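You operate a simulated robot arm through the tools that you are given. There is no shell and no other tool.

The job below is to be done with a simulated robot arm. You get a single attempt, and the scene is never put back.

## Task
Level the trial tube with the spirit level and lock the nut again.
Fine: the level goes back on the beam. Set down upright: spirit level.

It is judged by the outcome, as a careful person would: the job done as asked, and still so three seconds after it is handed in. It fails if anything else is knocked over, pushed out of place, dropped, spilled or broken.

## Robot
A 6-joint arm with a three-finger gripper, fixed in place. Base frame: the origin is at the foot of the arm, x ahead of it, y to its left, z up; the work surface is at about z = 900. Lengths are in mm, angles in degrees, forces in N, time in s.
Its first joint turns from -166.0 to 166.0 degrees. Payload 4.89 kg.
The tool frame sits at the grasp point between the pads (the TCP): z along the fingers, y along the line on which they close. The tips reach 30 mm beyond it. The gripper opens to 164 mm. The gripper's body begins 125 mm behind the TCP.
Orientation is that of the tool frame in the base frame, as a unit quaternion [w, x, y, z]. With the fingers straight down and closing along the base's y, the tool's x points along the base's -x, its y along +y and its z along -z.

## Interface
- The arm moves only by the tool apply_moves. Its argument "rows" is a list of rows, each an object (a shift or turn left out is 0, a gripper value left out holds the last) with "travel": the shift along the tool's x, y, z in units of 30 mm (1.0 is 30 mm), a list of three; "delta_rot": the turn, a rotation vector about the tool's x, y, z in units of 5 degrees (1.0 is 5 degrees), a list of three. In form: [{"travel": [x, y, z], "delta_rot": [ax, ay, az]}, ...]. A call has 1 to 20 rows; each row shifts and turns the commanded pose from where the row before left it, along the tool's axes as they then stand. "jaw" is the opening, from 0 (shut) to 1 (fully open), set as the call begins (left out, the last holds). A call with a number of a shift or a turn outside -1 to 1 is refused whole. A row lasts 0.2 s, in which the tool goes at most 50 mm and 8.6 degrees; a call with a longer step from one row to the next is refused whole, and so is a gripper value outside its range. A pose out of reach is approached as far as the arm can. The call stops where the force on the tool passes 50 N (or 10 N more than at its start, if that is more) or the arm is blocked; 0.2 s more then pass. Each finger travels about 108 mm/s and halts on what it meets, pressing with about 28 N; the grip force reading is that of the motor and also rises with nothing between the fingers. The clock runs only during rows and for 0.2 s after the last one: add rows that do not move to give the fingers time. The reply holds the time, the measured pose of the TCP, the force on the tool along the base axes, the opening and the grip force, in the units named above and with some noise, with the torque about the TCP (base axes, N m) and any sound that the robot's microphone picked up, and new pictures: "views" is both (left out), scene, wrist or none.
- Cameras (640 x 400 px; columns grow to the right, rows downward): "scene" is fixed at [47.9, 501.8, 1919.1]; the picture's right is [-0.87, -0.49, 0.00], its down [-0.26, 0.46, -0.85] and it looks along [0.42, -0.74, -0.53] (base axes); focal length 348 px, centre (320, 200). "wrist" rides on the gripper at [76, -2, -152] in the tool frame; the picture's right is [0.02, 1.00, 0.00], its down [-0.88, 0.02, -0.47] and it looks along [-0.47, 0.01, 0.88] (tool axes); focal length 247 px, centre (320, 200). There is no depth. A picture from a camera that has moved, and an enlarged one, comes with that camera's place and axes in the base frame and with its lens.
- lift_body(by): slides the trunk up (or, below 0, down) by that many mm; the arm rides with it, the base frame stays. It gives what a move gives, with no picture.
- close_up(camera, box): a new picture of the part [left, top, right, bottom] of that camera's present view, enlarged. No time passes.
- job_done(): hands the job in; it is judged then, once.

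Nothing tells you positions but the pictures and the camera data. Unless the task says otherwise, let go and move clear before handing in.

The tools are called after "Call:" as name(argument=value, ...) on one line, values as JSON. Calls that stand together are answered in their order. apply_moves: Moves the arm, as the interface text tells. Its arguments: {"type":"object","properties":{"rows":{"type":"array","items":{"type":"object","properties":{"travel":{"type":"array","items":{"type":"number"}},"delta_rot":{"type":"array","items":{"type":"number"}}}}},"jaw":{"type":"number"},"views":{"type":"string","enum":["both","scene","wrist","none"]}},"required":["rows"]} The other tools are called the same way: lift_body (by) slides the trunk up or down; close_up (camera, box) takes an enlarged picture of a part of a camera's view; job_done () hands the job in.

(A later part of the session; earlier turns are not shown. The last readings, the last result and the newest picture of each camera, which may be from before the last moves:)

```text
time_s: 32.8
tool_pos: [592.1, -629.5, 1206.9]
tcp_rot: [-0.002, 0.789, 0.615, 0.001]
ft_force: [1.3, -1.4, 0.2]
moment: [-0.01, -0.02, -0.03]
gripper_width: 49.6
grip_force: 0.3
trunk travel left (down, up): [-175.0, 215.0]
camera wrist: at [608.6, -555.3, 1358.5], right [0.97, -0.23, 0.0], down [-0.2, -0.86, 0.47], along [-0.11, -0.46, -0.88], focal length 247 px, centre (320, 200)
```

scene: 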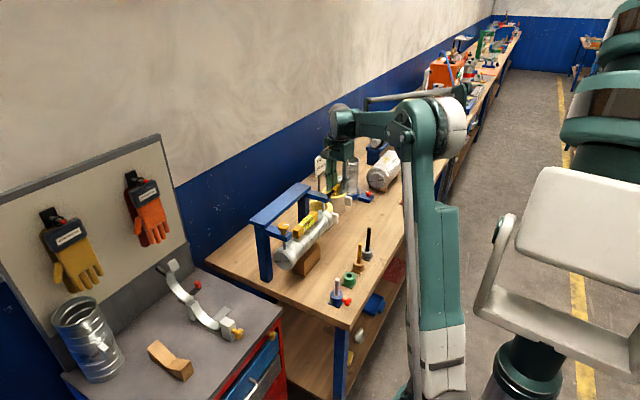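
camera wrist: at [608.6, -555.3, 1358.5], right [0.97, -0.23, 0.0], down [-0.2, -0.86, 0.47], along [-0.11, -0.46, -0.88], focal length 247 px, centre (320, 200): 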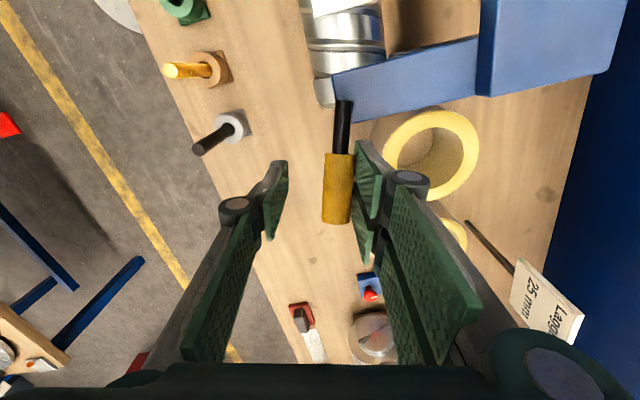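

Call:
apply_moves(rows=[{"travel": [0, -0.15, 0]}, {"travel": [0, -0.15, 0]}, {}], views="wrist")

```text
time_s: 33.6
tool_pos: [583.2, -628.1, 1207.3]
tcp_rot: [-0.002, 0.789, 0.614, 0.001]
ft_force: [1.2, -1.0, -1.4]
moment: [-0.03, -0.04, -0.03]
gripper_width: 49.9
grip_force: 0.9
trunk travel left (down, up): [-175.0, 215.0]
camera wrist: at [600.2, -552.7, 1358.3], right [0.97, -0.23, 0.0], down [-0.2, -0.86, 0.47], along [-0.11, -0.46, -0.88], focal length 247 px, centre (320, 200)
```

wrist: 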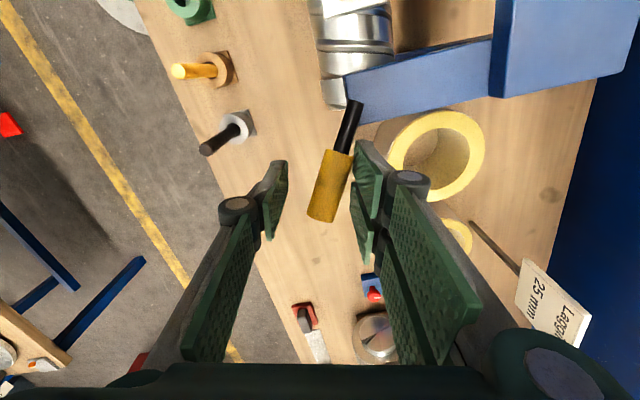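

The lever swings freely toward -x about a vertical axis at the arm tip, so its starting spot is one end stop. I follow the arc further to find the other end.

Call:
apply_moves(rows=[{"travel": [0.072, -0.163, 0], "delta_rot": [0, 0, 1]}, {"travel": [0.072, -0.163, 0], "delta_rot": [0, 0, 1]}, {"travel": [0.072, -0.163, 0], "delta_rot": [0, 0, 1]}, {"travel": [0.072, -0.163, 0], "delta_rot": [0, 0, 1]}, {}], views="both")

Call:
close_up(camera="scene", box=[245, 150, 375, 285])

```text
time_s: 34.8
tool_pos: [568.6, -614.5, 1206.2]
tcp_rot: [-0.001, 0.884, 0.467, 0.001]
ft_force: [1.6, -0.4, 0.2]
moment: [0.01, -0.02, -0.04]
gripper_width: 49.8
grip_force: 1.1
trunk travel left (down, up): [-175.0, 215.0]
camera wrist: at [609.9, -548.2, 1358.4], right [0.84, -0.55, 0.0], down [-0.48, -0.74, 0.47], along [-0.26, -0.39, -0.88], focal length 247 px, centre (320, 200)
```

scene: 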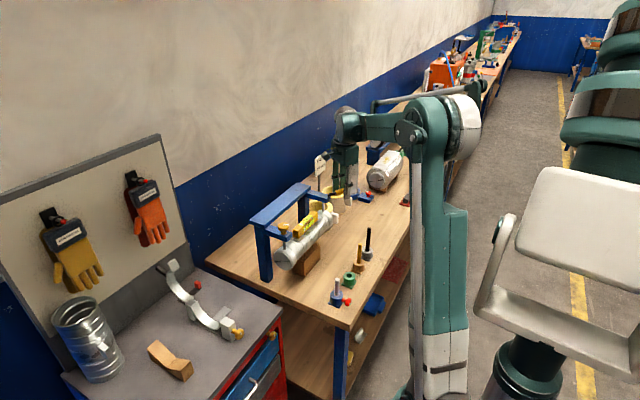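
wrist: 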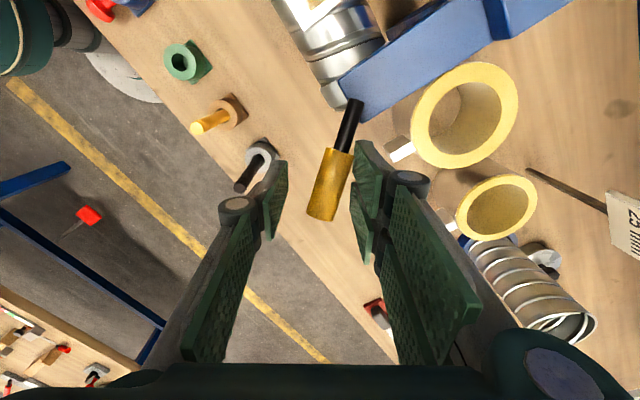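

```text
2.96 times, centred on (310, 218) of scene
camera zoom: at [47.9, 501.8, 1919.1], right [-0.87, -0.49, 0.0], down [-0.26, 0.46, -0.85], along [0.42, -0.74, -0.53], focal length 1033 px, centre (350, 148)
```

zoom: 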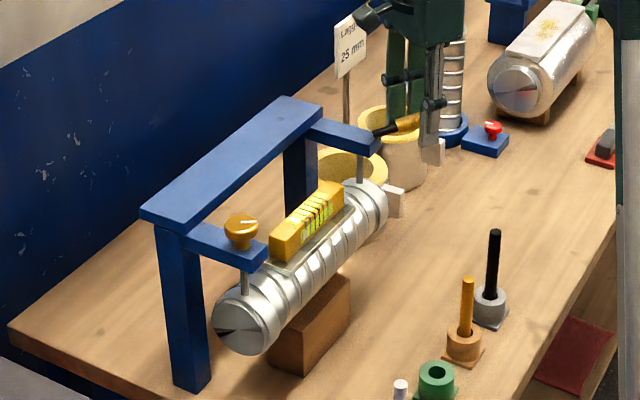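

Moving easily (~1.6 N). Continuing the arc in steps.

Call:
apply_moves(rows=[{"travel": [0.072, -0.163, 0], "delta_rot": [0, 0, 1]}, {"travel": [0.072, -0.163, 0], "delta_rot": [0, 0, 1]}, {"travel": [0.072, -0.163, 0], "delta_rot": [0, 0, 1]}, {"travel": [0.072, -0.163, 0], "delta_rot": [0, 0, 1]}, {"travel": [0.072, -0.163, 0], "delta_rot": [0, 0, 1]}, {}], views="wrist")

```text
time_s: 36.2
tool_pos: [559.0, -587.0, 1205.9]
tcp_rot: [-0.001, 0.965, 0.264, 0.001]
ft_force: [2.9, -2.3, -0.6]
moment: [-0.05, -0.06, -0.05]
gripper_width: 50.9
grip_force: 1.5
trunk travel left (down, up): [-175.0, 215.0]
camera wrist: at [623.5, -546.6, 1358.5], right [0.53, -0.85, 0.0], down [-0.75, -0.47, 0.47], along [-0.4, -0.25, -0.88], focal length 247 px, centre (320, 200)
```

wrist: 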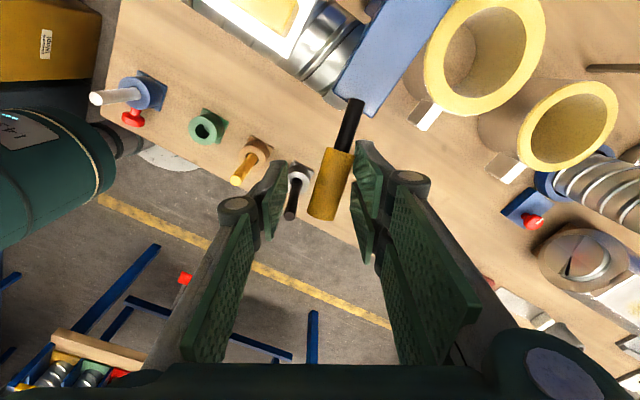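

Call:
apply_moves(rows=[{"travel": [0.072, -0.163, 0], "delta_rot": [0, 0, 1]}, {"travel": [0.072, -0.163, 0], "delta_rot": [0, 0, 1]}, {"travel": [0.072, -0.163, 0], "delta_rot": [0, 0, 1]}, {"travel": [0.072, -0.163, 0], "delta_rot": [0, 0, 1]}, {}], views="wrist")

```text
time_s: 37.4
tool_pos: [560.1, -570.1, 1205.2]
tcp_rot: [-0.002, 0.996, 0.094, 0.0]
ft_force: [25.7, -40.8, 3.5]
moment: [-0.35, -0.2, 1.74]
gripper_width: 67.3
grip_force: 22.7
trunk travel left (down, up): [-175.0, 215.0]
camera wrist: at [635.0, -552.9, 1357.0], right [0.21, -0.98, 0.0], down [-0.86, -0.18, 0.47], along [-0.46, -0.09, -0.88], focal length 247 px, centre (320, 200)
```

wrist: 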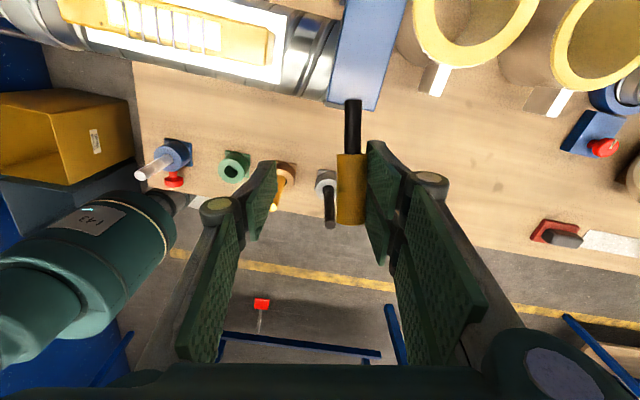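

The lever hit its other stop (~75° from -y), so its two ends are "toward -y" (start) and "toward -x" (now). I back off, leave it here, and go above the brass knob to test whether it turns freely in this state.

Call:
apply_moves(rows=[{"travel": [0, 0.3, 0]}, {"travel": [0, 0.3, 0]}, {}, {"travel": [0, 0, -0.8]}, {"travel": [0, 0, -1]}, {"travel": [0, 0, -1]}, {"travel": [0, 0, -1]}], views="wrist")

Call:
apply_moves(rows=[{"delta_rot": [0, 0, -1]}, {"delta_rot": [0, 0, -1]}, {"delta_rot": [0, 0, -1]}, {"delta_rot": [0, 0, -1]}, {"delta_rot": [0, 0, -1]}, {"delta_rot": [0, 0, -1]}, {"delta_rot": [0, 0, -1]}, {"delta_rot": [0, 0, -1]}, {"delta_rot": [0, 0, -1]}, {"delta_rot": [0, 0, -1]}, {"delta_rot": [0, 0, -1]}, {"delta_rot": [0, 0, -1]}, {"delta_rot": [0, 0, -1]}, {"delta_rot": [0, 0, -1]}, {"delta_rot": [0, 0, -1]}, {"delta_rot": [0, 0, -0.85]}], views="none")

```text
time_s: 39.0
tool_pos: [561.7, -583.4, 1319.8]
tcp_rot: [-0.003, 0.996, 0.094, -0.001]
ft_force: [-0.1, 1.1, 0.6]
moment: [0.02, 0.02, -0.05]
gripper_width: 49.2
grip_force: 0.0
trunk travel left (down, up): [-175.0, 215.0]
camera wrist: at [637.3, -567.2, 1472.3], right [0.21, -0.98, 0.0], down [-0.86, -0.19, 0.47], along [-0.46, -0.09, -0.88], focal length 247 px, centre (320, 200)
```

wrist: 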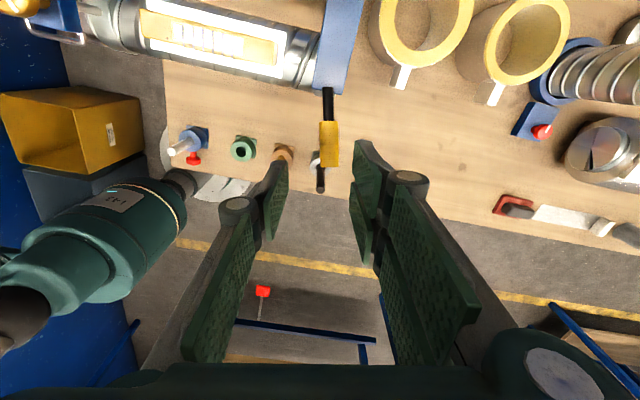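

```text
time_s: 42.4
tool_pos: [562.0, -585.0, 1319.7]
tcp_rot: [-0.001, 0.707, 0.708, 0.0]
ft_force: [-0.1, 0.5, 0.4]
moment: [0.0, 0.02, -0.01]
gripper_width: 49.3
grip_force: 0.0
trunk travel left (down, up): [-175.0, 215.0]
```

Call:
apply_moves(rows=[{"travel": [0.997, 0.26, 0]}, {"travel": [0.997, 0.26, 0]}, {"travel": [0.997, 0.26, 0]}, {"travel": [0.997, 0.26, 0]}, {"travel": [0.997, 0.26, 0]}, {"travel": [0.997, 0.26, 0]}, {"travel": [0.997, 0.26, 0]}, {"travel": [0.997, 0.26, 0]}, {"travel": [0.997, 0.26, 0]}, {"travel": [0.997, 0.26, 0]}, {}], views="both")

Call:
close_up(camera="wrist", box=[240, 20, 400, 280])

Call:
close_up(camera="scene", box=[245, 175, 365, 285])

```text
time_s: 44.8
tool_pos: [640.1, -286.6, 1320.9]
tcp_rot: [-0.001, 0.707, 0.707, 0.001]
ft_force: [-0.2, 0.6, -0.1]
moment: [-0.02, 0.0, 0.01]
gripper_width: 49.1
grip_force: 0.1
trunk travel left (down, up): [-175.0, 215.0]
camera wrist: at [638.2, -208.4, 1473.6], right [1.0, 0.02, 0.0], down [0.02, -0.88, 0.47], along [0.01, -0.47, -0.88], focal length 247 px, centre (320, 200)
```

scene: 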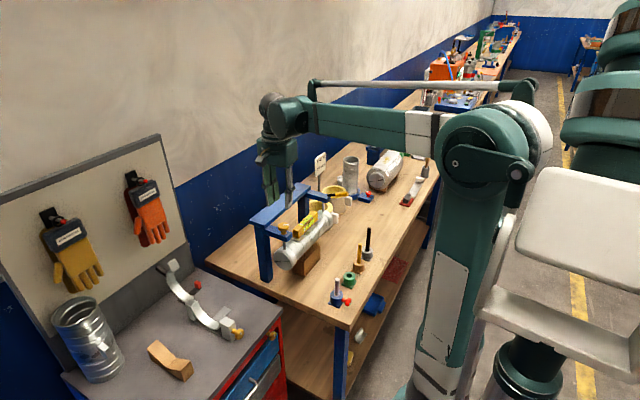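
wrist: 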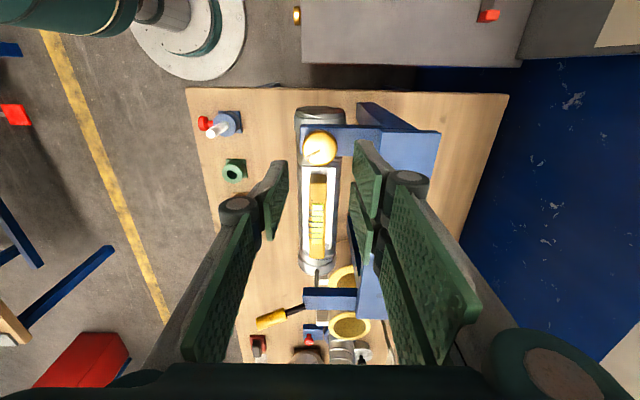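

```text
1.54 times, centred on (320, 150) of wrist
camera zoom: at [638.2, -208.4, 1473.6], right [1.0, 0.02, 0.0], down [0.02, -0.88, 0.47], along [0.01, -0.47, -0.88], focal length 380 px, centre (320, 277)
```

zoom: 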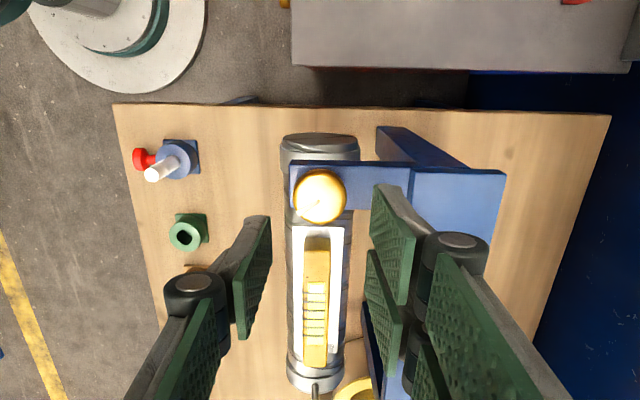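

```text
3.64 times, centred on (305, 230) of scene
camera zoom: at [47.9, 501.8, 1919.1], right [-0.87, -0.49, 0.0], down [-0.26, 0.46, -0.85], along [0.42, -0.74, -0.53], focal length 1267 px, centre (374, 91)
```

zoom: 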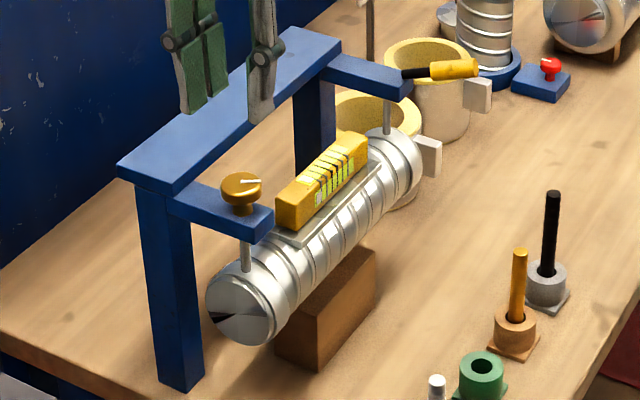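

The knob is at about (639,-286.6), top z≈1206, ∅≈38 mm, directly below. I widen slightly and descend around it.

Call:
apply_moves(jaw=0.37, rows=[{"travel": [0, -0.03, 0.9]}, {"travel": [0, 0, 0.9]}, {"travel": [0, 0, 0.9]}, {"travel": [0, 0, 0.9]}, {}], views="both")

Call:
close_up(camera="wrist", box=[240, 20, 400, 280])

Call:
close_up(camera="scene", box=[255, 175, 345, 265])

```text
time_s: 46.0
tool_pos: [639.6, -286.0, 1213.7]
tcp_rot: [-0.002, 0.707, 0.707, 0.001]
ft_force: [0.5, -0.1, 0.5]
moment: [0.01, 0.02, -0.03]
gripper_width: 60.6
grip_force: 0.2
trunk travel left (down, up): [-175.0, 215.0]
camera wrist: at [638.2, -208.0, 1365.5], right [1.0, 0.02, 0.0], down [0.02, -0.88, 0.47], along [0.01, -0.47, -0.88], focal length 247 px, centre (320, 200)
```

scene: 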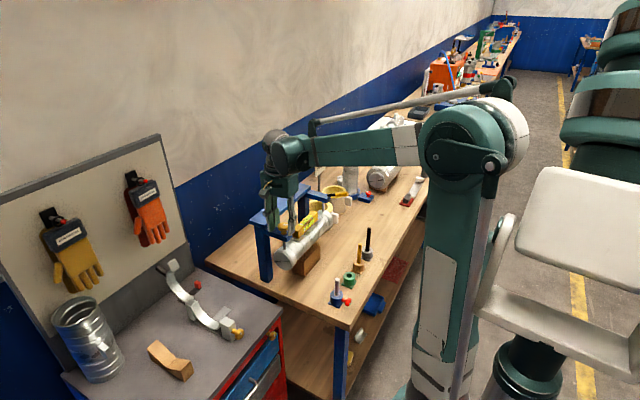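
wrist: 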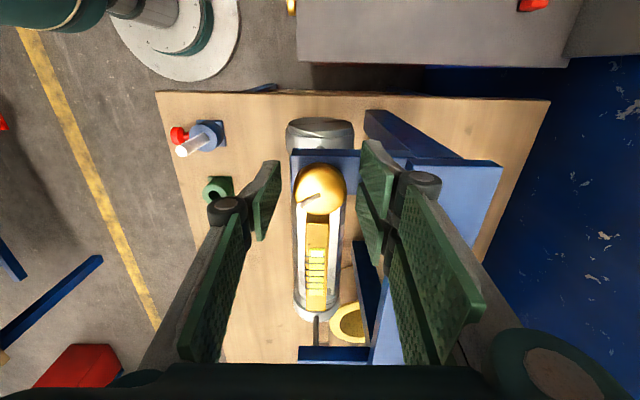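

```text
1.54 times, centred on (320, 150) of wrist
camera zoom: at [638.2, -208.0, 1365.5], right [1.0, 0.02, 0.0], down [0.02, -0.88, 0.47], along [0.01, -0.47, -0.88], focal length 380 px, centre (320, 277)
```

zoom: 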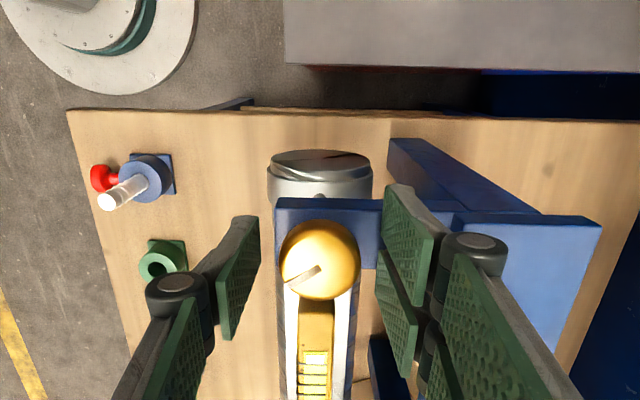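

```text
4.44 times, centred on (300, 220) of scene
camera zoom: at [47.9, 501.8, 1919.1], right [-0.87, -0.49, 0.0], down [-0.26, 0.46, -0.85], along [0.42, -0.74, -0.53], focal length 1549 px, centre (409, 111)
```

zoom: 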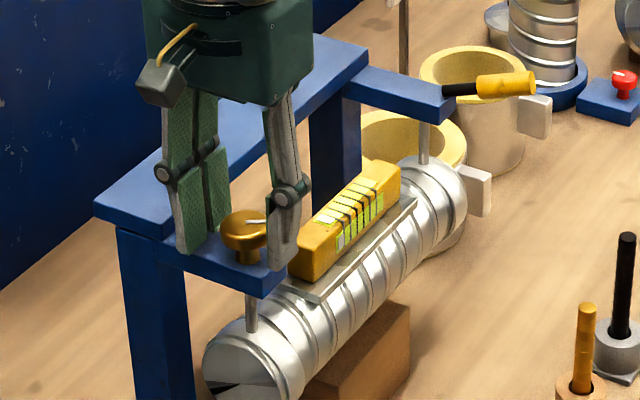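

Closing on the knob, then a small trial turn counter-clockwise (seen from above) to lower this high end.

Call:
apply_moves(jaw=0.0, rows=[{}, {}, {}], views="none")

Call:
apply_moves(rows=[{"delta_rot": [0, 0, -0.6]}, {"delta_rot": [0, 0, -0.6]}, {"delta_rot": [0, 0, -0.6]}, {}], views="both")

Call:
close_up(camera="wrist", box=[260, 120, 380, 330])

Call:
close_up(camera="scene", box=[275, 185, 345, 255])

```text
time_s: 46.8
tool_pos: [639.9, -286.0, 1213.6]
tcp_rot: [-0.001, 0.708, 0.706, 0.001]
ft_force: [0.8, 0.4, -2.1]
moment: [0.02, -0.07, -0.01]
gripper_width: 39.2
grip_force: 44.8
trunk travel left (down, up): [-175.0, 215.0]
```

```text
time_s: 47.8
tool_pos: [639.4, -285.4, 1214.2]
tcp_rot: [-0.002, 0.649, 0.76, 0.002]
ft_force: [-7.3, 2.8, -11.5]
moment: [-0.02, 0.21, -0.02]
gripper_width: 39.3
grip_force: 44.9
trunk travel left (down, up): [-175.0, 215.0]
camera wrist: at [625.5, -209.2, 1365.7], right [0.98, 0.18, 0.0], down [0.16, -0.87, 0.47], along [0.08, -0.46, -0.88], focal length 247 px, centre (320, 200)
```

scene: 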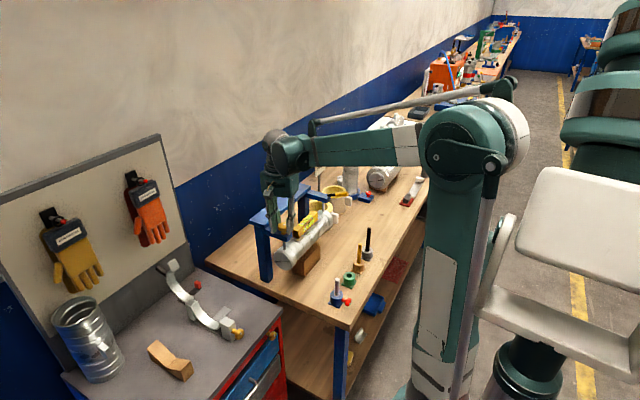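
wrist: 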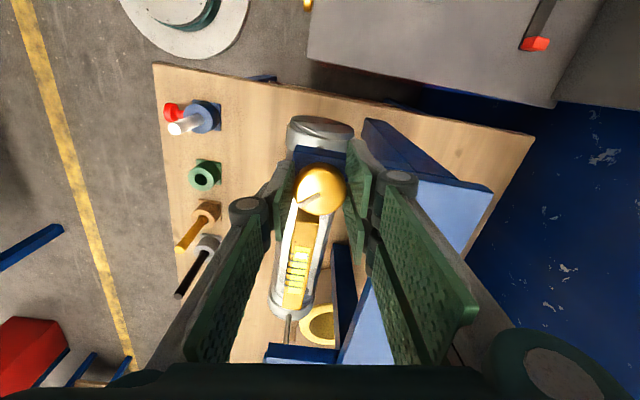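

```text
1.90 times, centred on (320, 225) of wrist
camera zoom: at [625.5, -209.2, 1365.7], right [0.98, 0.18, 0.0], down [0.16, -0.87, 0.47], along [0.08, -0.46, -0.88], focal length 470 px, centre (320, 152)
```

zoom: 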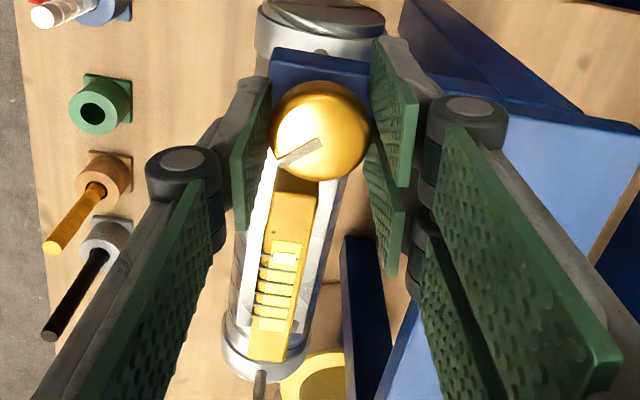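

```text
5.71 times, centred on (310, 220) of scene
camera zoom: at [47.9, 501.8, 1919.1], right [-0.87, -0.49, 0.0], down [-0.26, 0.46, -0.85], along [0.42, -0.74, -0.53], focal length 1992 px, centre (377, 86)
```

zoom: 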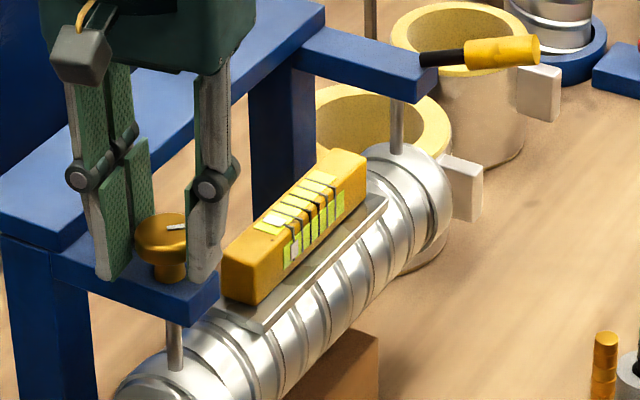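

The knob turned without resistance. I turn further CCW and watch the bubble.

Call:
apply_moves(rows=[{"delta_rot": [0, 0, -0.8]}, {"delta_rot": [0, 0, -0.8]}, {"delta_rot": [0, 0, -0.8]}, {"delta_rot": [0, 0, -0.8]}, {"delta_rot": [0, 0, -0.8]}, {}], views="wrist")

Call:
close_up(camera="wrist", box=[240, 120, 360, 330])

Call:
close_up(camera="scene", box=[275, 185, 345, 255])

```text
time_s: 49.2
tool_pos: [636.3, -285.4, 1213.8]
tcp_rot: [-0.001, 0.508, 0.861, 0.002]
ft_force: [-27.2, -6.5, -20.3]
moment: [0.14, 0.54, -0.11]
gripper_width: 38.9
grip_force: 45.4
trunk travel left (down, up): [-175.0, 215.0]
camera wrist: at [599.3, -219.5, 1365.8], right [0.86, 0.5, 0.0], down [0.44, -0.76, 0.47], along [0.24, -0.4, -0.88], focal length 247 px, centre (320, 200)
```

wrist: 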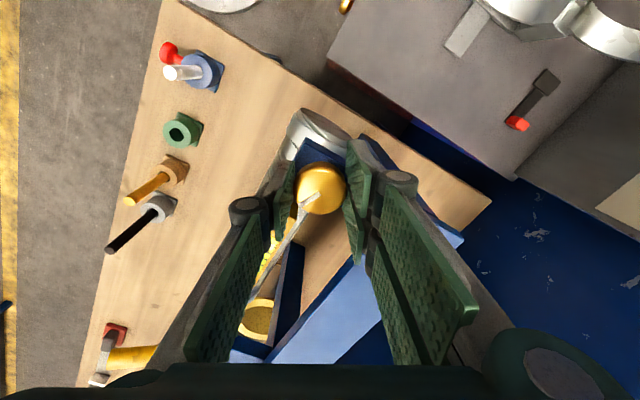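

```text
1.90 times, centred on (300, 225) of wrist
camera zoom: at [599.3, -219.5, 1365.8], right [0.86, 0.5, 0.0], down [0.44, -0.76, 0.47], along [0.24, -0.4, -0.88], focal length 470 px, centre (358, 152)
```

zoom: 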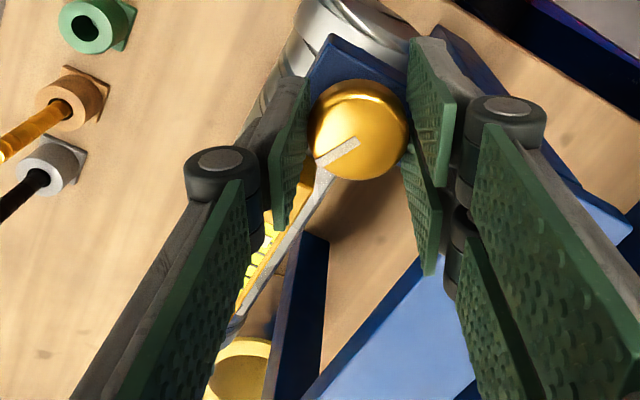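

```text
5.71 times, centred on (310, 220) of scene
camera zoom: at [47.9, 501.8, 1919.1], right [-0.87, -0.49, 0.0], down [-0.26, 0.46, -0.85], along [0.42, -0.74, -0.53], focal length 1992 px, centre (377, 86)
```

zoom: 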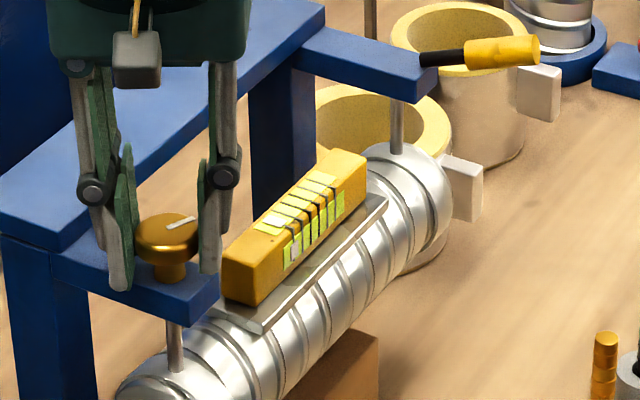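

Side force is building (~27 N), probably a small centring offset. I release, check the tool pose and re-measure the tube and knob before continuing.

Call:
apply_moves(jaw=0.37, rows=[{}, {}, {}], views="wrist")

Call:
close_up(camera="scene", box=[270, 220, 310, 270])

Call:
close_up(camera="wrist", box=[270, 130, 370, 240])

```text
time_s: 50.0
tool_pos: [639.1, -285.8, 1213.9]
tcp_rot: [-0.001, 0.507, 0.862, 0.001]
ft_force: [-0.4, -0.2, -0.4]
moment: [0.01, -0.05, 0.02]
gripper_width: 60.6
grip_force: 0.1
trunk travel left (down, up): [-175.0, 215.0]
camera wrist: at [600.5, -218.5, 1365.9], right [0.86, 0.5, 0.0], down [0.44, -0.76, 0.47], along [0.24, -0.4, -0.88], focal length 247 px, centre (320, 200)
```

wrist: 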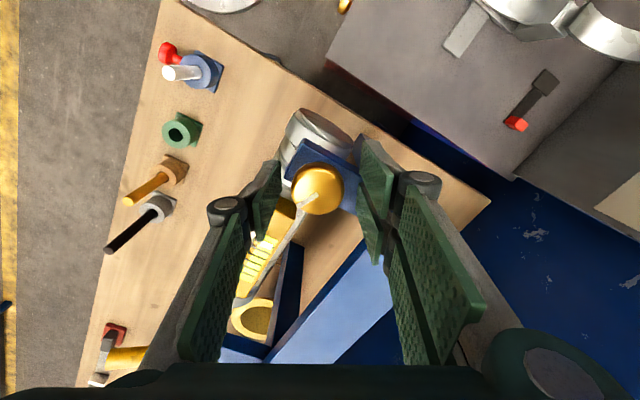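

```text
8.00 times, centred on (290, 245) of scene
camera zoom: at [47.9, 501.8, 1919.1], right [-0.87, -0.49, 0.0], down [-0.26, 0.46, -0.85], along [0.42, -0.74, -0.53], focal length 2788 px, centre (560, -160)
```

zoom: 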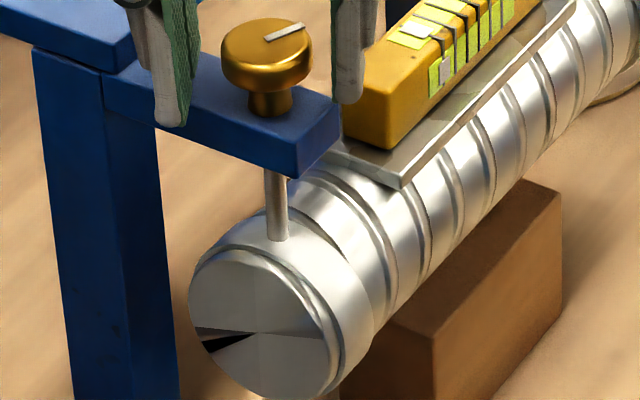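

```text
3.64 times, centred on (320, 185) of wrist
camera zoom: at [600.5, -218.5, 1365.9], right [0.86, 0.5, 0.0], down [0.44, -0.76, 0.47], along [0.24, -0.4, -0.88], focal length 898 px, centre (320, 254)
```

zoom: 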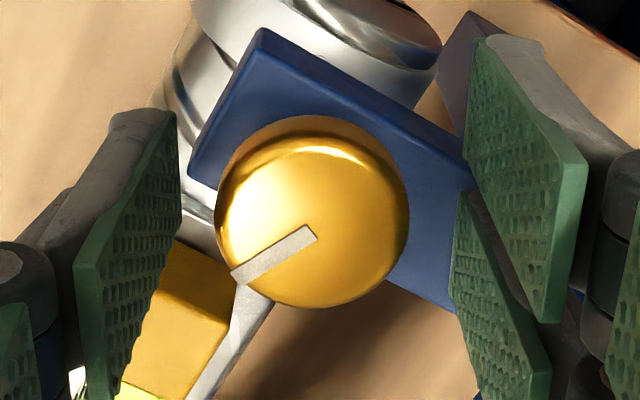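

The knob turned about 29° and remains centred. I retake the same enlarged scene crop as before to see if the tube has moved.

Call:
close_up(camera="scene", box=[270, 190, 350, 250])

Call:
close_up(camera="scene", box=[245, 175, 365, 285])

```text
6.67 times, centred on (310, 220) of scene
camera zoom: at [47.9, 501.8, 1919.1], right [-0.87, -0.49, 0.0], down [-0.26, 0.46, -0.85], along [0.42, -0.74, -0.53], focal length 2324 px, centre (387, 67)
```

zoom: 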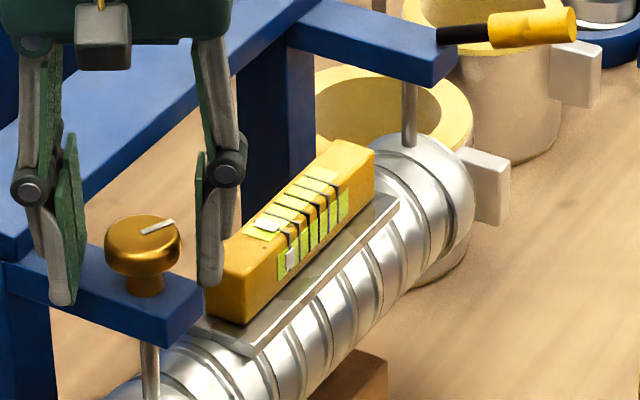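

```text
3.64 times, centred on (305, 230) of scene
camera zoom: at [47.9, 501.8, 1919.1], right [-0.87, -0.49, 0.0], down [-0.26, 0.46, -0.85], along [0.42, -0.74, -0.53], focal length 1267 px, centre (374, 91)
```

zoom: 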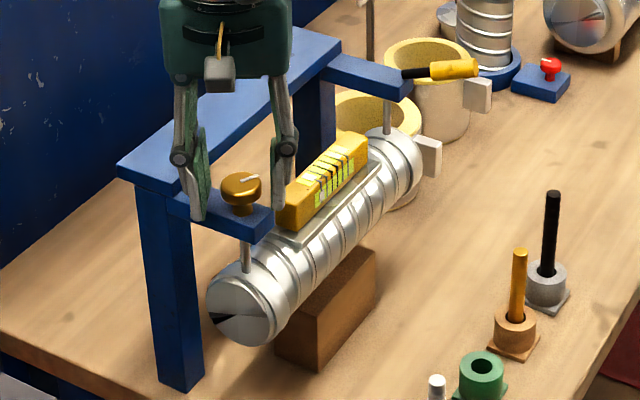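

Call:
close_up(camera="scene", box=[290, 200, 330, 235])

Call:
close_up(camera="wrist", box=[220, 180, 300, 320])

```text
11.43 times, centred on (310, 218) of scene
camera zoom: at [47.9, 501.8, 1919.1], right [-0.87, -0.49, 0.0], down [-0.26, 0.46, -0.85], along [0.42, -0.74, -0.53], focal length 3983 px, centre (434, 0)
```

zoom: 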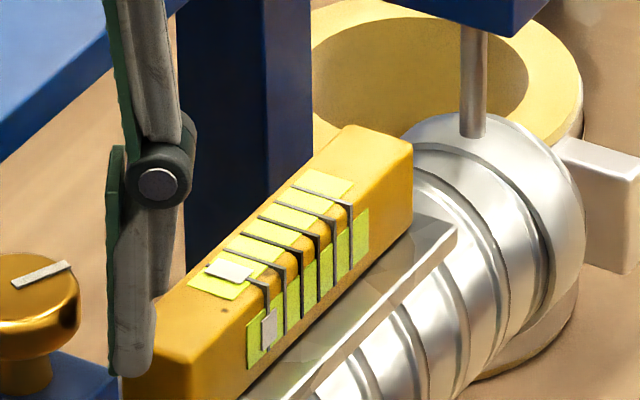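

```text
2.86 times, centred on (260, 250) of wrist
camera zoom: at [600.5, -218.5, 1365.9], right [0.86, 0.5, 0.0], down [0.44, -0.76, 0.47], along [0.24, -0.4, -0.88], focal length 706 px, centre (491, 57)
```

zoom: 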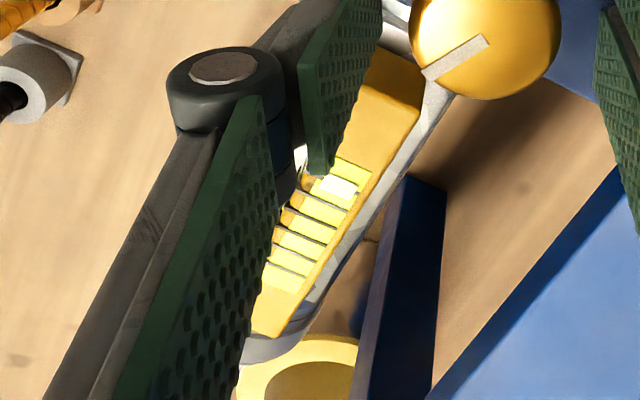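

The high zoom shows the bubble has crept from the very end to over the first line, so turning the knob CCW (seen from above) works and this lever position is "loose". I re-centre, lower 5 mm for a better grip, and turn further.

Call:
apply_moves(rows=[{"travel": [-0.038, -0.021, 0.1]}, {"travel": [0, 0, 0.08]}, {}], views="none")

Call:
apply_moves(jaw=0.0, rows=[{}, {}, {}], views="none")

Call:
apply_moves(rows=[{"delta_rot": [0, 0, -0.7]}, {"delta_rot": [0, 0, -0.7]}, {"delta_rot": [0, 0, -0.7]}, {}], views="none")

Call:
close_up(camera="scene", box=[290, 200, 330, 235])

```text
time_s: 50.8
tool_pos: [638.6, -286.8, 1207.9]
tcp_rot: [-0.001, 0.508, 0.862, 0.002]
ft_force: [0.4, 0.1, -0.7]
moment: [-0.02, -0.01, 0.0]
gripper_width: 60.7
grip_force: 0.1
trunk travel left (down, up): [-175.0, 215.0]
```

```text
time_s: 51.6
tool_pos: [636.3, -286.6, 1209.5]
tcp_rot: [-0.001, 0.508, 0.861, 0.002]
ft_force: [-12.7, -7.0, -7.0]
moment: [-0.33, 0.41, -0.04]
gripper_width: 38.7
grip_force: 44.9
trunk travel left (down, up): [-175.0, 215.0]
```

```text
time_s: 52.6
tool_pos: [638.7, -287.3, 1209.8]
tcp_rot: [-0.001, 0.427, 0.904, 0.002]
ft_force: [-27.2, -14.7, -12.6]
moment: [-0.2, 0.76, -0.06]
gripper_width: 39.0
grip_force: 44.6
trunk travel left (down, up): [-175.0, 215.0]
```

```text
11.43 times, centred on (310, 218) of scene
camera zoom: at [47.9, 501.8, 1919.1], right [-0.87, -0.49, 0.0], down [-0.26, 0.46, -0.85], along [0.42, -0.74, -0.53], focal length 3983 px, centre (434, 0)
```

zoom: 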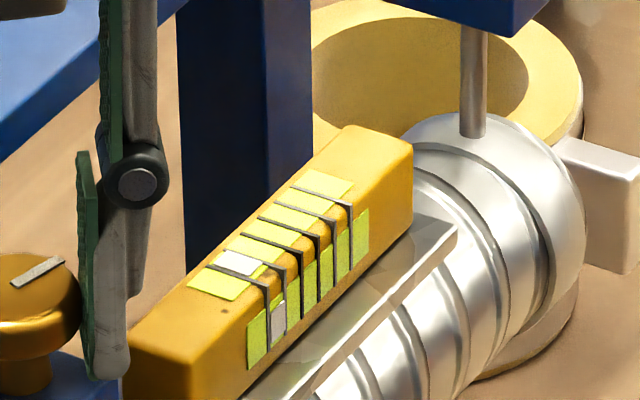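

Bubble is now between the first and second lines—good. There's an off-centre side load along the closing axis, so I shift the tool ~2 mm to relieve it while holding.

Call:
apply_moves(rows=[{"travel": [0, -0.04, 0]}, {"travel": [0, -0.04, 0]}, {}], views="wrist")

Call:
close_up(camera="wrist", box=[260, 130, 380, 260])

```text
time_s: 53.4
tool_pos: [638.4, -287.3, 1208.0]
tcp_rot: [-0.001, 0.426, 0.905, 0.003]
ft_force: [-9.9, 0.3, -11.4]
moment: [0.36, 0.14, 0.0]
gripper_width: 38.4
grip_force: 45.1
trunk travel left (down, up): [-175.0, 215.0]
camera wrist: at [587.5, -229.0, 1360.4], right [0.76, 0.65, 0.0], down [0.57, -0.67, 0.47], along [0.31, -0.35, -0.88], focal length 247 px, centre (320, 200)
```

wrist: 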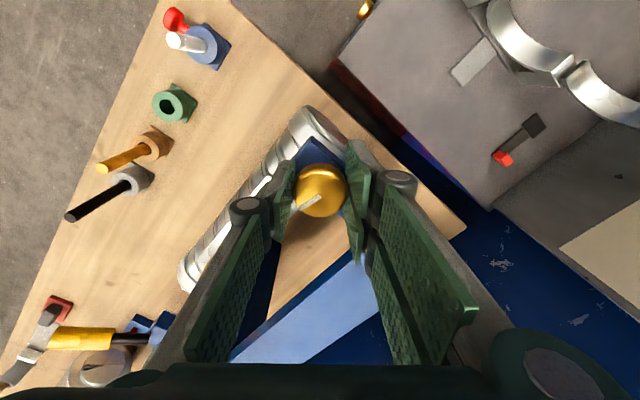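

```text
3.08 times, centred on (320, 195) of wrist
camera zoom: at [587.5, -229.0, 1360.4], right [0.76, 0.65, 0.0], down [0.57, -0.67, 0.47], along [0.31, -0.35, -0.88], focal length 760 px, centre (320, 215)
```

zoom: 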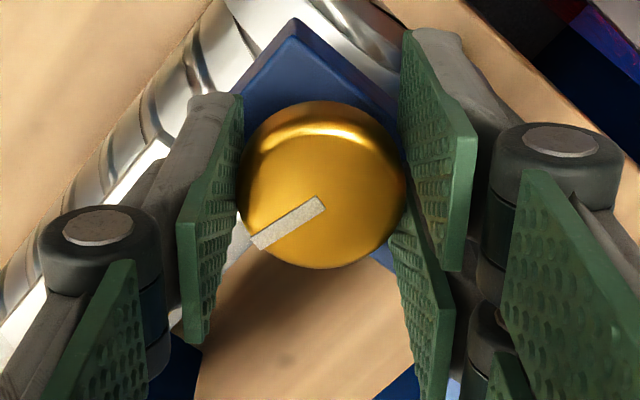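

Side load dropped. Turning another 15°.

Call:
apply_moves(rows=[{"delta_rot": [0, 0, -0.75]}, {"delta_rot": [0, 0, -0.75]}, {"delta_rot": [0, 0, -0.75]}, {"delta_rot": [0, 0, -0.75]}, {}], views="none")

Call:
close_up(camera="scene", box=[290, 200, 330, 235])

```text
time_s: 54.6
tool_pos: [636.3, -289.3, 1208.6]
tcp_rot: [-0.002, 0.305, 0.952, 0.002]
ft_force: [-13.4, 2.7, -16.2]
moment: [0.23, 0.44, -0.02]
gripper_width: 38.4
grip_force: 44.8
trunk travel left (down, up): [-175.0, 215.0]
```

```text
11.43 times, centred on (310, 218) of scene
camera zoom: at [47.9, 501.8, 1919.1], right [-0.87, -0.49, 0.0], down [-0.26, 0.46, -0.85], along [0.42, -0.74, -0.53], focal length 3983 px, centre (434, 0)
```

zoom: 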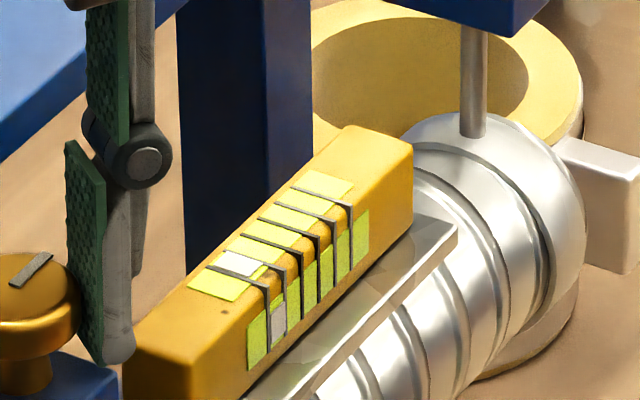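

The pointer turned another ~15°. I release to get an unloaded reading and re-centre.

Call:
apply_moves(jaw=0.37, rows=[{}, {}, {}], views="wrist")

Call:
close_up(camera="scene", box=[290, 200, 330, 235])

Call:
close_up(camera="wrist", box=[260, 130, 380, 260])

```text
time_s: 55.4
tool_pos: [637.0, -288.7, 1207.9]
tcp_rot: [-0.001, 0.305, 0.952, 0.002]
ft_force: [1.5, -0.2, 0.8]
moment: [0.01, 0.04, -0.01]
gripper_width: 60.6
grip_force: 0.1
trunk travel left (down, up): [-175.0, 215.0]
camera wrist: at [574.4, -244.4, 1360.6], right [0.56, 0.83, 0.0], down [0.73, -0.5, 0.47], along [0.39, -0.26, -0.88], focal length 247 px, centre (320, 200)
```

wrist: 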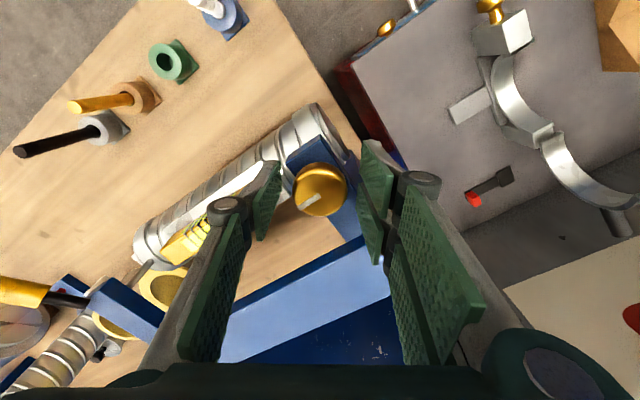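

```text
11.43 times, centred on (310, 218) of scene
camera zoom: at [47.9, 501.8, 1919.1], right [-0.87, -0.49, 0.0], down [-0.26, 0.46, -0.85], along [0.42, -0.74, -0.53], focal length 3983 px, centre (434, 0)
```

zoom: 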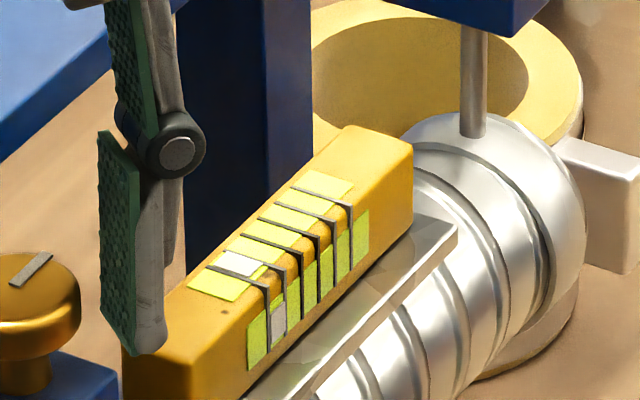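

```text
3.08 times, centred on (320, 195) of wrist
camera zoom: at [574.4, -244.4, 1360.6], right [0.56, 0.83, 0.0], down [0.73, -0.5, 0.47], along [0.39, -0.26, -0.88], focal length 760 px, centre (320, 215)
```

zoom: 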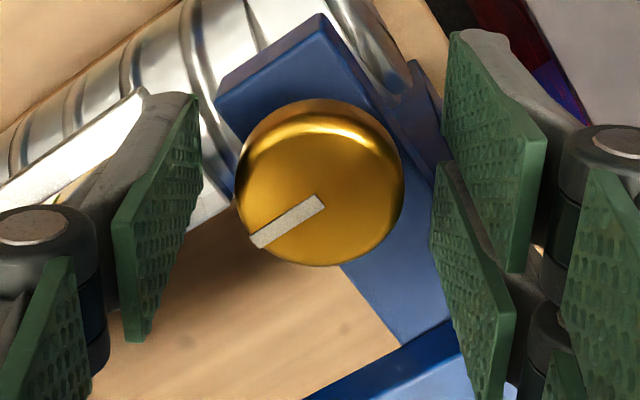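

Unloaded, the bubble sits between lines 1 and 2 (two spacings off centre); ~25° gave half a spacing, so ~100° more is needed. I grip again here and continue turning.

Call:
apply_moves(jaw=0.0, rows=[{}, {}, {}], views="none")

Call:
apply_moves(rows=[{"delta_rot": [0, 0, -0.7]}, {"delta_rot": [0, 0, -0.7]}, {"delta_rot": [0, 0, -0.7]}, {"delta_rot": [0, 0, -0.7]}, {"delta_rot": [0, 0, -0.7]}, {}], views="none")

Call:
close_up(camera="scene", box=[290, 200, 330, 235])

```text
time_s: 56.2
tool_pos: [638.1, -288.3, 1209.1]
tcp_rot: [0.0, 0.306, 0.952, 0.002]
ft_force: [-1.3, -3.7, -0.9]
moment: [-0.15, 0.07, 0.02]
gripper_width: 38.3
grip_force: 44.8
trunk travel left (down, up): [-175.0, 215.0]
```

```text
time_s: 57.6
tool_pos: [637.1, -288.6, 1209.5]
tcp_rot: [-0.001, 0.157, 0.988, 0.002]
ft_force: [-3.0, -14.3, 2.0]
moment: [-0.46, 0.12, -0.04]
gripper_width: 38.6
grip_force: 45.0
trunk travel left (down, up): [-175.0, 215.0]
```

```text
11.43 times, centred on (310, 218) of scene
camera zoom: at [47.9, 501.8, 1919.1], right [-0.87, -0.49, 0.0], down [-0.26, 0.46, -0.85], along [0.42, -0.74, -0.53], focal length 3983 px, centre (434, 0)
```

zoom: 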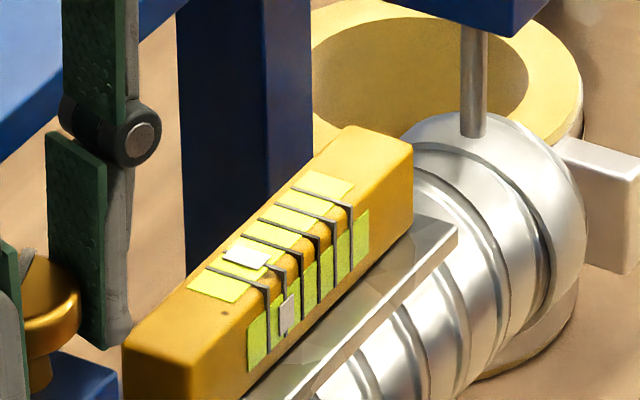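

The bubble is now over line 2. Continuing the same way.

Call:
apply_moves(rows=[{"delta_rot": [0, 0, -0.7]}, {"delta_rot": [0, 0, -0.7]}, {"delta_rot": [0, 0, -0.7]}, {"delta_rot": [0, 0, -0.7]}, {"delta_rot": [0, 0, -0.7]}, {}], views="none")

Call:
close_up(camera="scene", box=[290, 200, 330, 235])

```text
time_s: 59.0
tool_pos: [636.1, -290.2, 1208.0]
tcp_rot: [0.0, 0.004, 1.0, 0.003]
ft_force: [-1.9, -30.6, 5.9]
moment: [-0.96, 0.19, -0.08]
gripper_width: 38.7
grip_force: 45.1
trunk travel left (down, up): [-175.0, 215.0]
```

```text
11.43 times, centred on (310, 218) of scene
camera zoom: at [47.9, 501.8, 1919.1], right [-0.87, -0.49, 0.0], down [-0.26, 0.46, -0.85], along [0.42, -0.74, -0.53], focal length 3983 px, centre (434, 0)
```

zoom: 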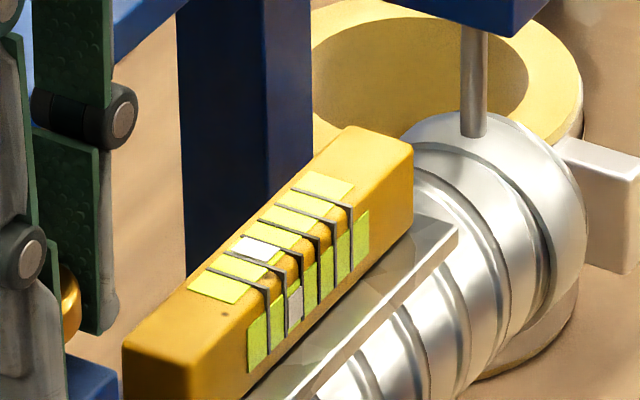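

Bubble is between lines 2 and 3 (one spacing off). I release, re-centre and re-grip with the tool yawed back for the last part.

Call:
apply_moves(jaw=0.37, rows=[{}, {}, {}], views="wrist")

Call:
close_up(camera="scene", box=[290, 200, 330, 235])

Call:
close_up(camera="wrist", box=[260, 130, 380, 260])

```text
time_s: 59.8
tool_pos: [637.3, -289.1, 1209.5]
tcp_rot: [0.0, 0.004, 1.0, 0.002]
ft_force: [0.5, 0.3, 0.0]
moment: [0.02, 0.0, 0.02]
gripper_width: 60.7
grip_force: 0.0
trunk travel left (down, up): [-175.0, 215.0]
camera wrist: at [560.8, -288.4, 1360.3], right [-0.01, 1.0, 0.0], down [0.88, 0.01, 0.47], along [0.47, 0.01, -0.88], focal length 247 px, centre (320, 200)
```

wrist: 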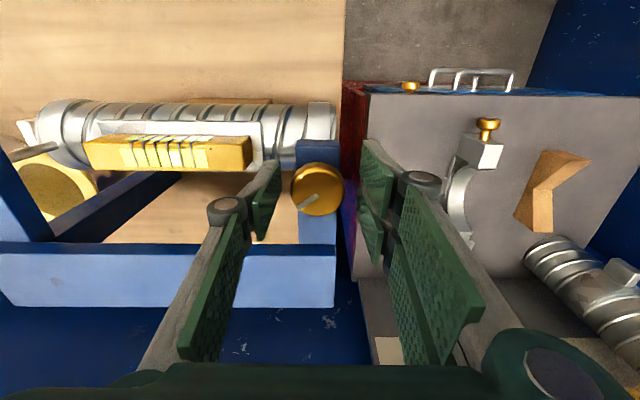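

```text
11.43 times, centred on (310, 218) of scene
camera zoom: at [47.9, 501.8, 1919.1], right [-0.87, -0.49, 0.0], down [-0.26, 0.46, -0.85], along [0.42, -0.74, -0.53], focal length 3983 px, centre (434, 0)
```

zoom: 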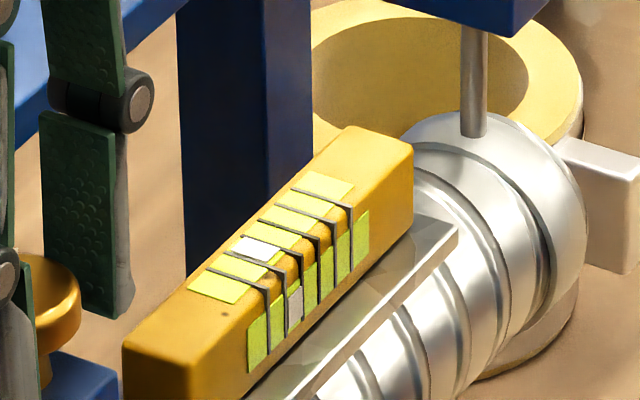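

```text
3.08 times, centred on (320, 195) of wrist
camera zoom: at [560.8, -288.4, 1360.3], right [-0.01, 1.0, 0.0], down [0.88, 0.01, 0.47], along [0.47, 0.01, -0.88], focal length 760 px, centre (320, 215)
```

zoom: 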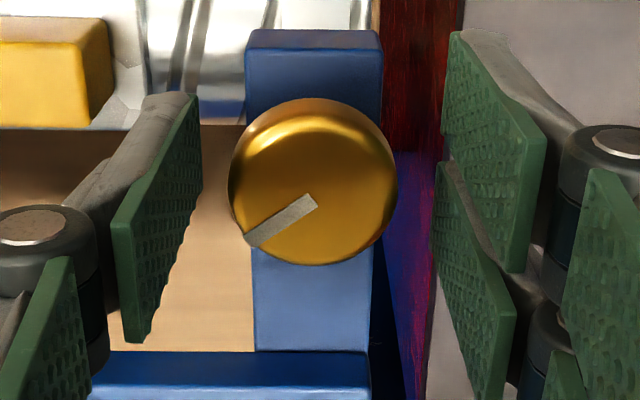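

I re-centre on the knob by ~1.5 mm, yaw back +40° with open jaws, and grip again.

Call:
apply_moves(rows=[{"travel": [-0.03, -0.047, 0]}, {"delta_rot": [0, 0, 1]}, {"delta_rot": [0, 0, 1]}, {"delta_rot": [0, 0, 1]}, {"delta_rot": [0, 0, 1]}, {"delta_rot": [0, 0, 1]}, {"delta_rot": [0, 0, 1]}, {"delta_rot": [0, 0, 1]}, {"delta_rot": [0, 0, 1]}, {}], views="none")

Call:
apply_moves(jaw=0.0, rows=[{}, {}, {}], views="none")

Call:
apply_moves(rows=[{"delta_rot": [0, 0, -0.7]}, {"delta_rot": [0, 0, -0.7]}, {"delta_rot": [0, 0, -0.7]}, {"delta_rot": [0, 0, -0.7]}, {"delta_rot": [0, 0, -0.7]}, {}], views="wrist")

Call:
close_up(camera="scene", box=[290, 200, 330, 235])

```text
time_s: 62.0
tool_pos: [638.8, -290.5, 1208.1]
tcp_rot: [0.0, 0.348, 0.938, 0.003]
ft_force: [0.3, -0.7, -0.7]
moment: [0.01, -0.02, -0.01]
gripper_width: 60.7
grip_force: 0.2
trunk travel left (down, up): [-175.0, 215.0]
```

```text
time_s: 62.8
tool_pos: [639.1, -289.3, 1208.9]
tcp_rot: [-0.001, 0.346, 0.938, 0.002]
ft_force: [5.8, 6.4, 0.2]
moment: [0.28, -0.26, 0.04]
gripper_width: 38.7
grip_force: 45.0
trunk travel left (down, up): [-175.0, 215.0]
```

```text
time_s: 64.2
tool_pos: [638.9, -289.9, 1208.7]
tcp_rot: [0.0, 0.199, 0.98, 0.002]
ft_force: [5.4, 3.4, 14.1]
moment: [0.2, 0.35, 0.03]
gripper_width: 38.7
grip_force: 45.1
trunk travel left (down, up): [-175.0, 215.0]
camera wrist: at [567.4, -260.1, 1360.4], right [0.37, 0.93, 0.0], down [0.82, -0.33, 0.47], along [0.44, -0.17, -0.88], focal length 247 px, centre (320, 200)
```

wrist: 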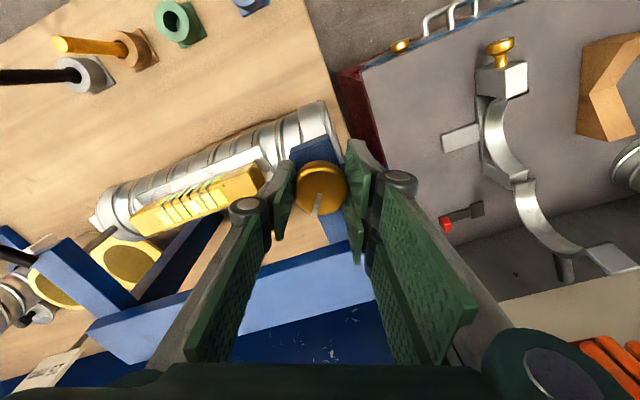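

```text
11.43 times, centred on (310, 218) of scene
camera zoom: at [47.9, 501.8, 1919.1], right [-0.87, -0.49, 0.0], down [-0.26, 0.46, -0.85], along [0.42, -0.74, -0.53], focal length 3983 px, centre (434, 0)
```

zoom: 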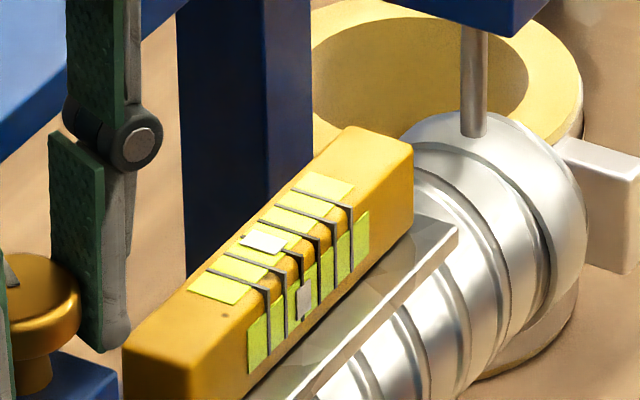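

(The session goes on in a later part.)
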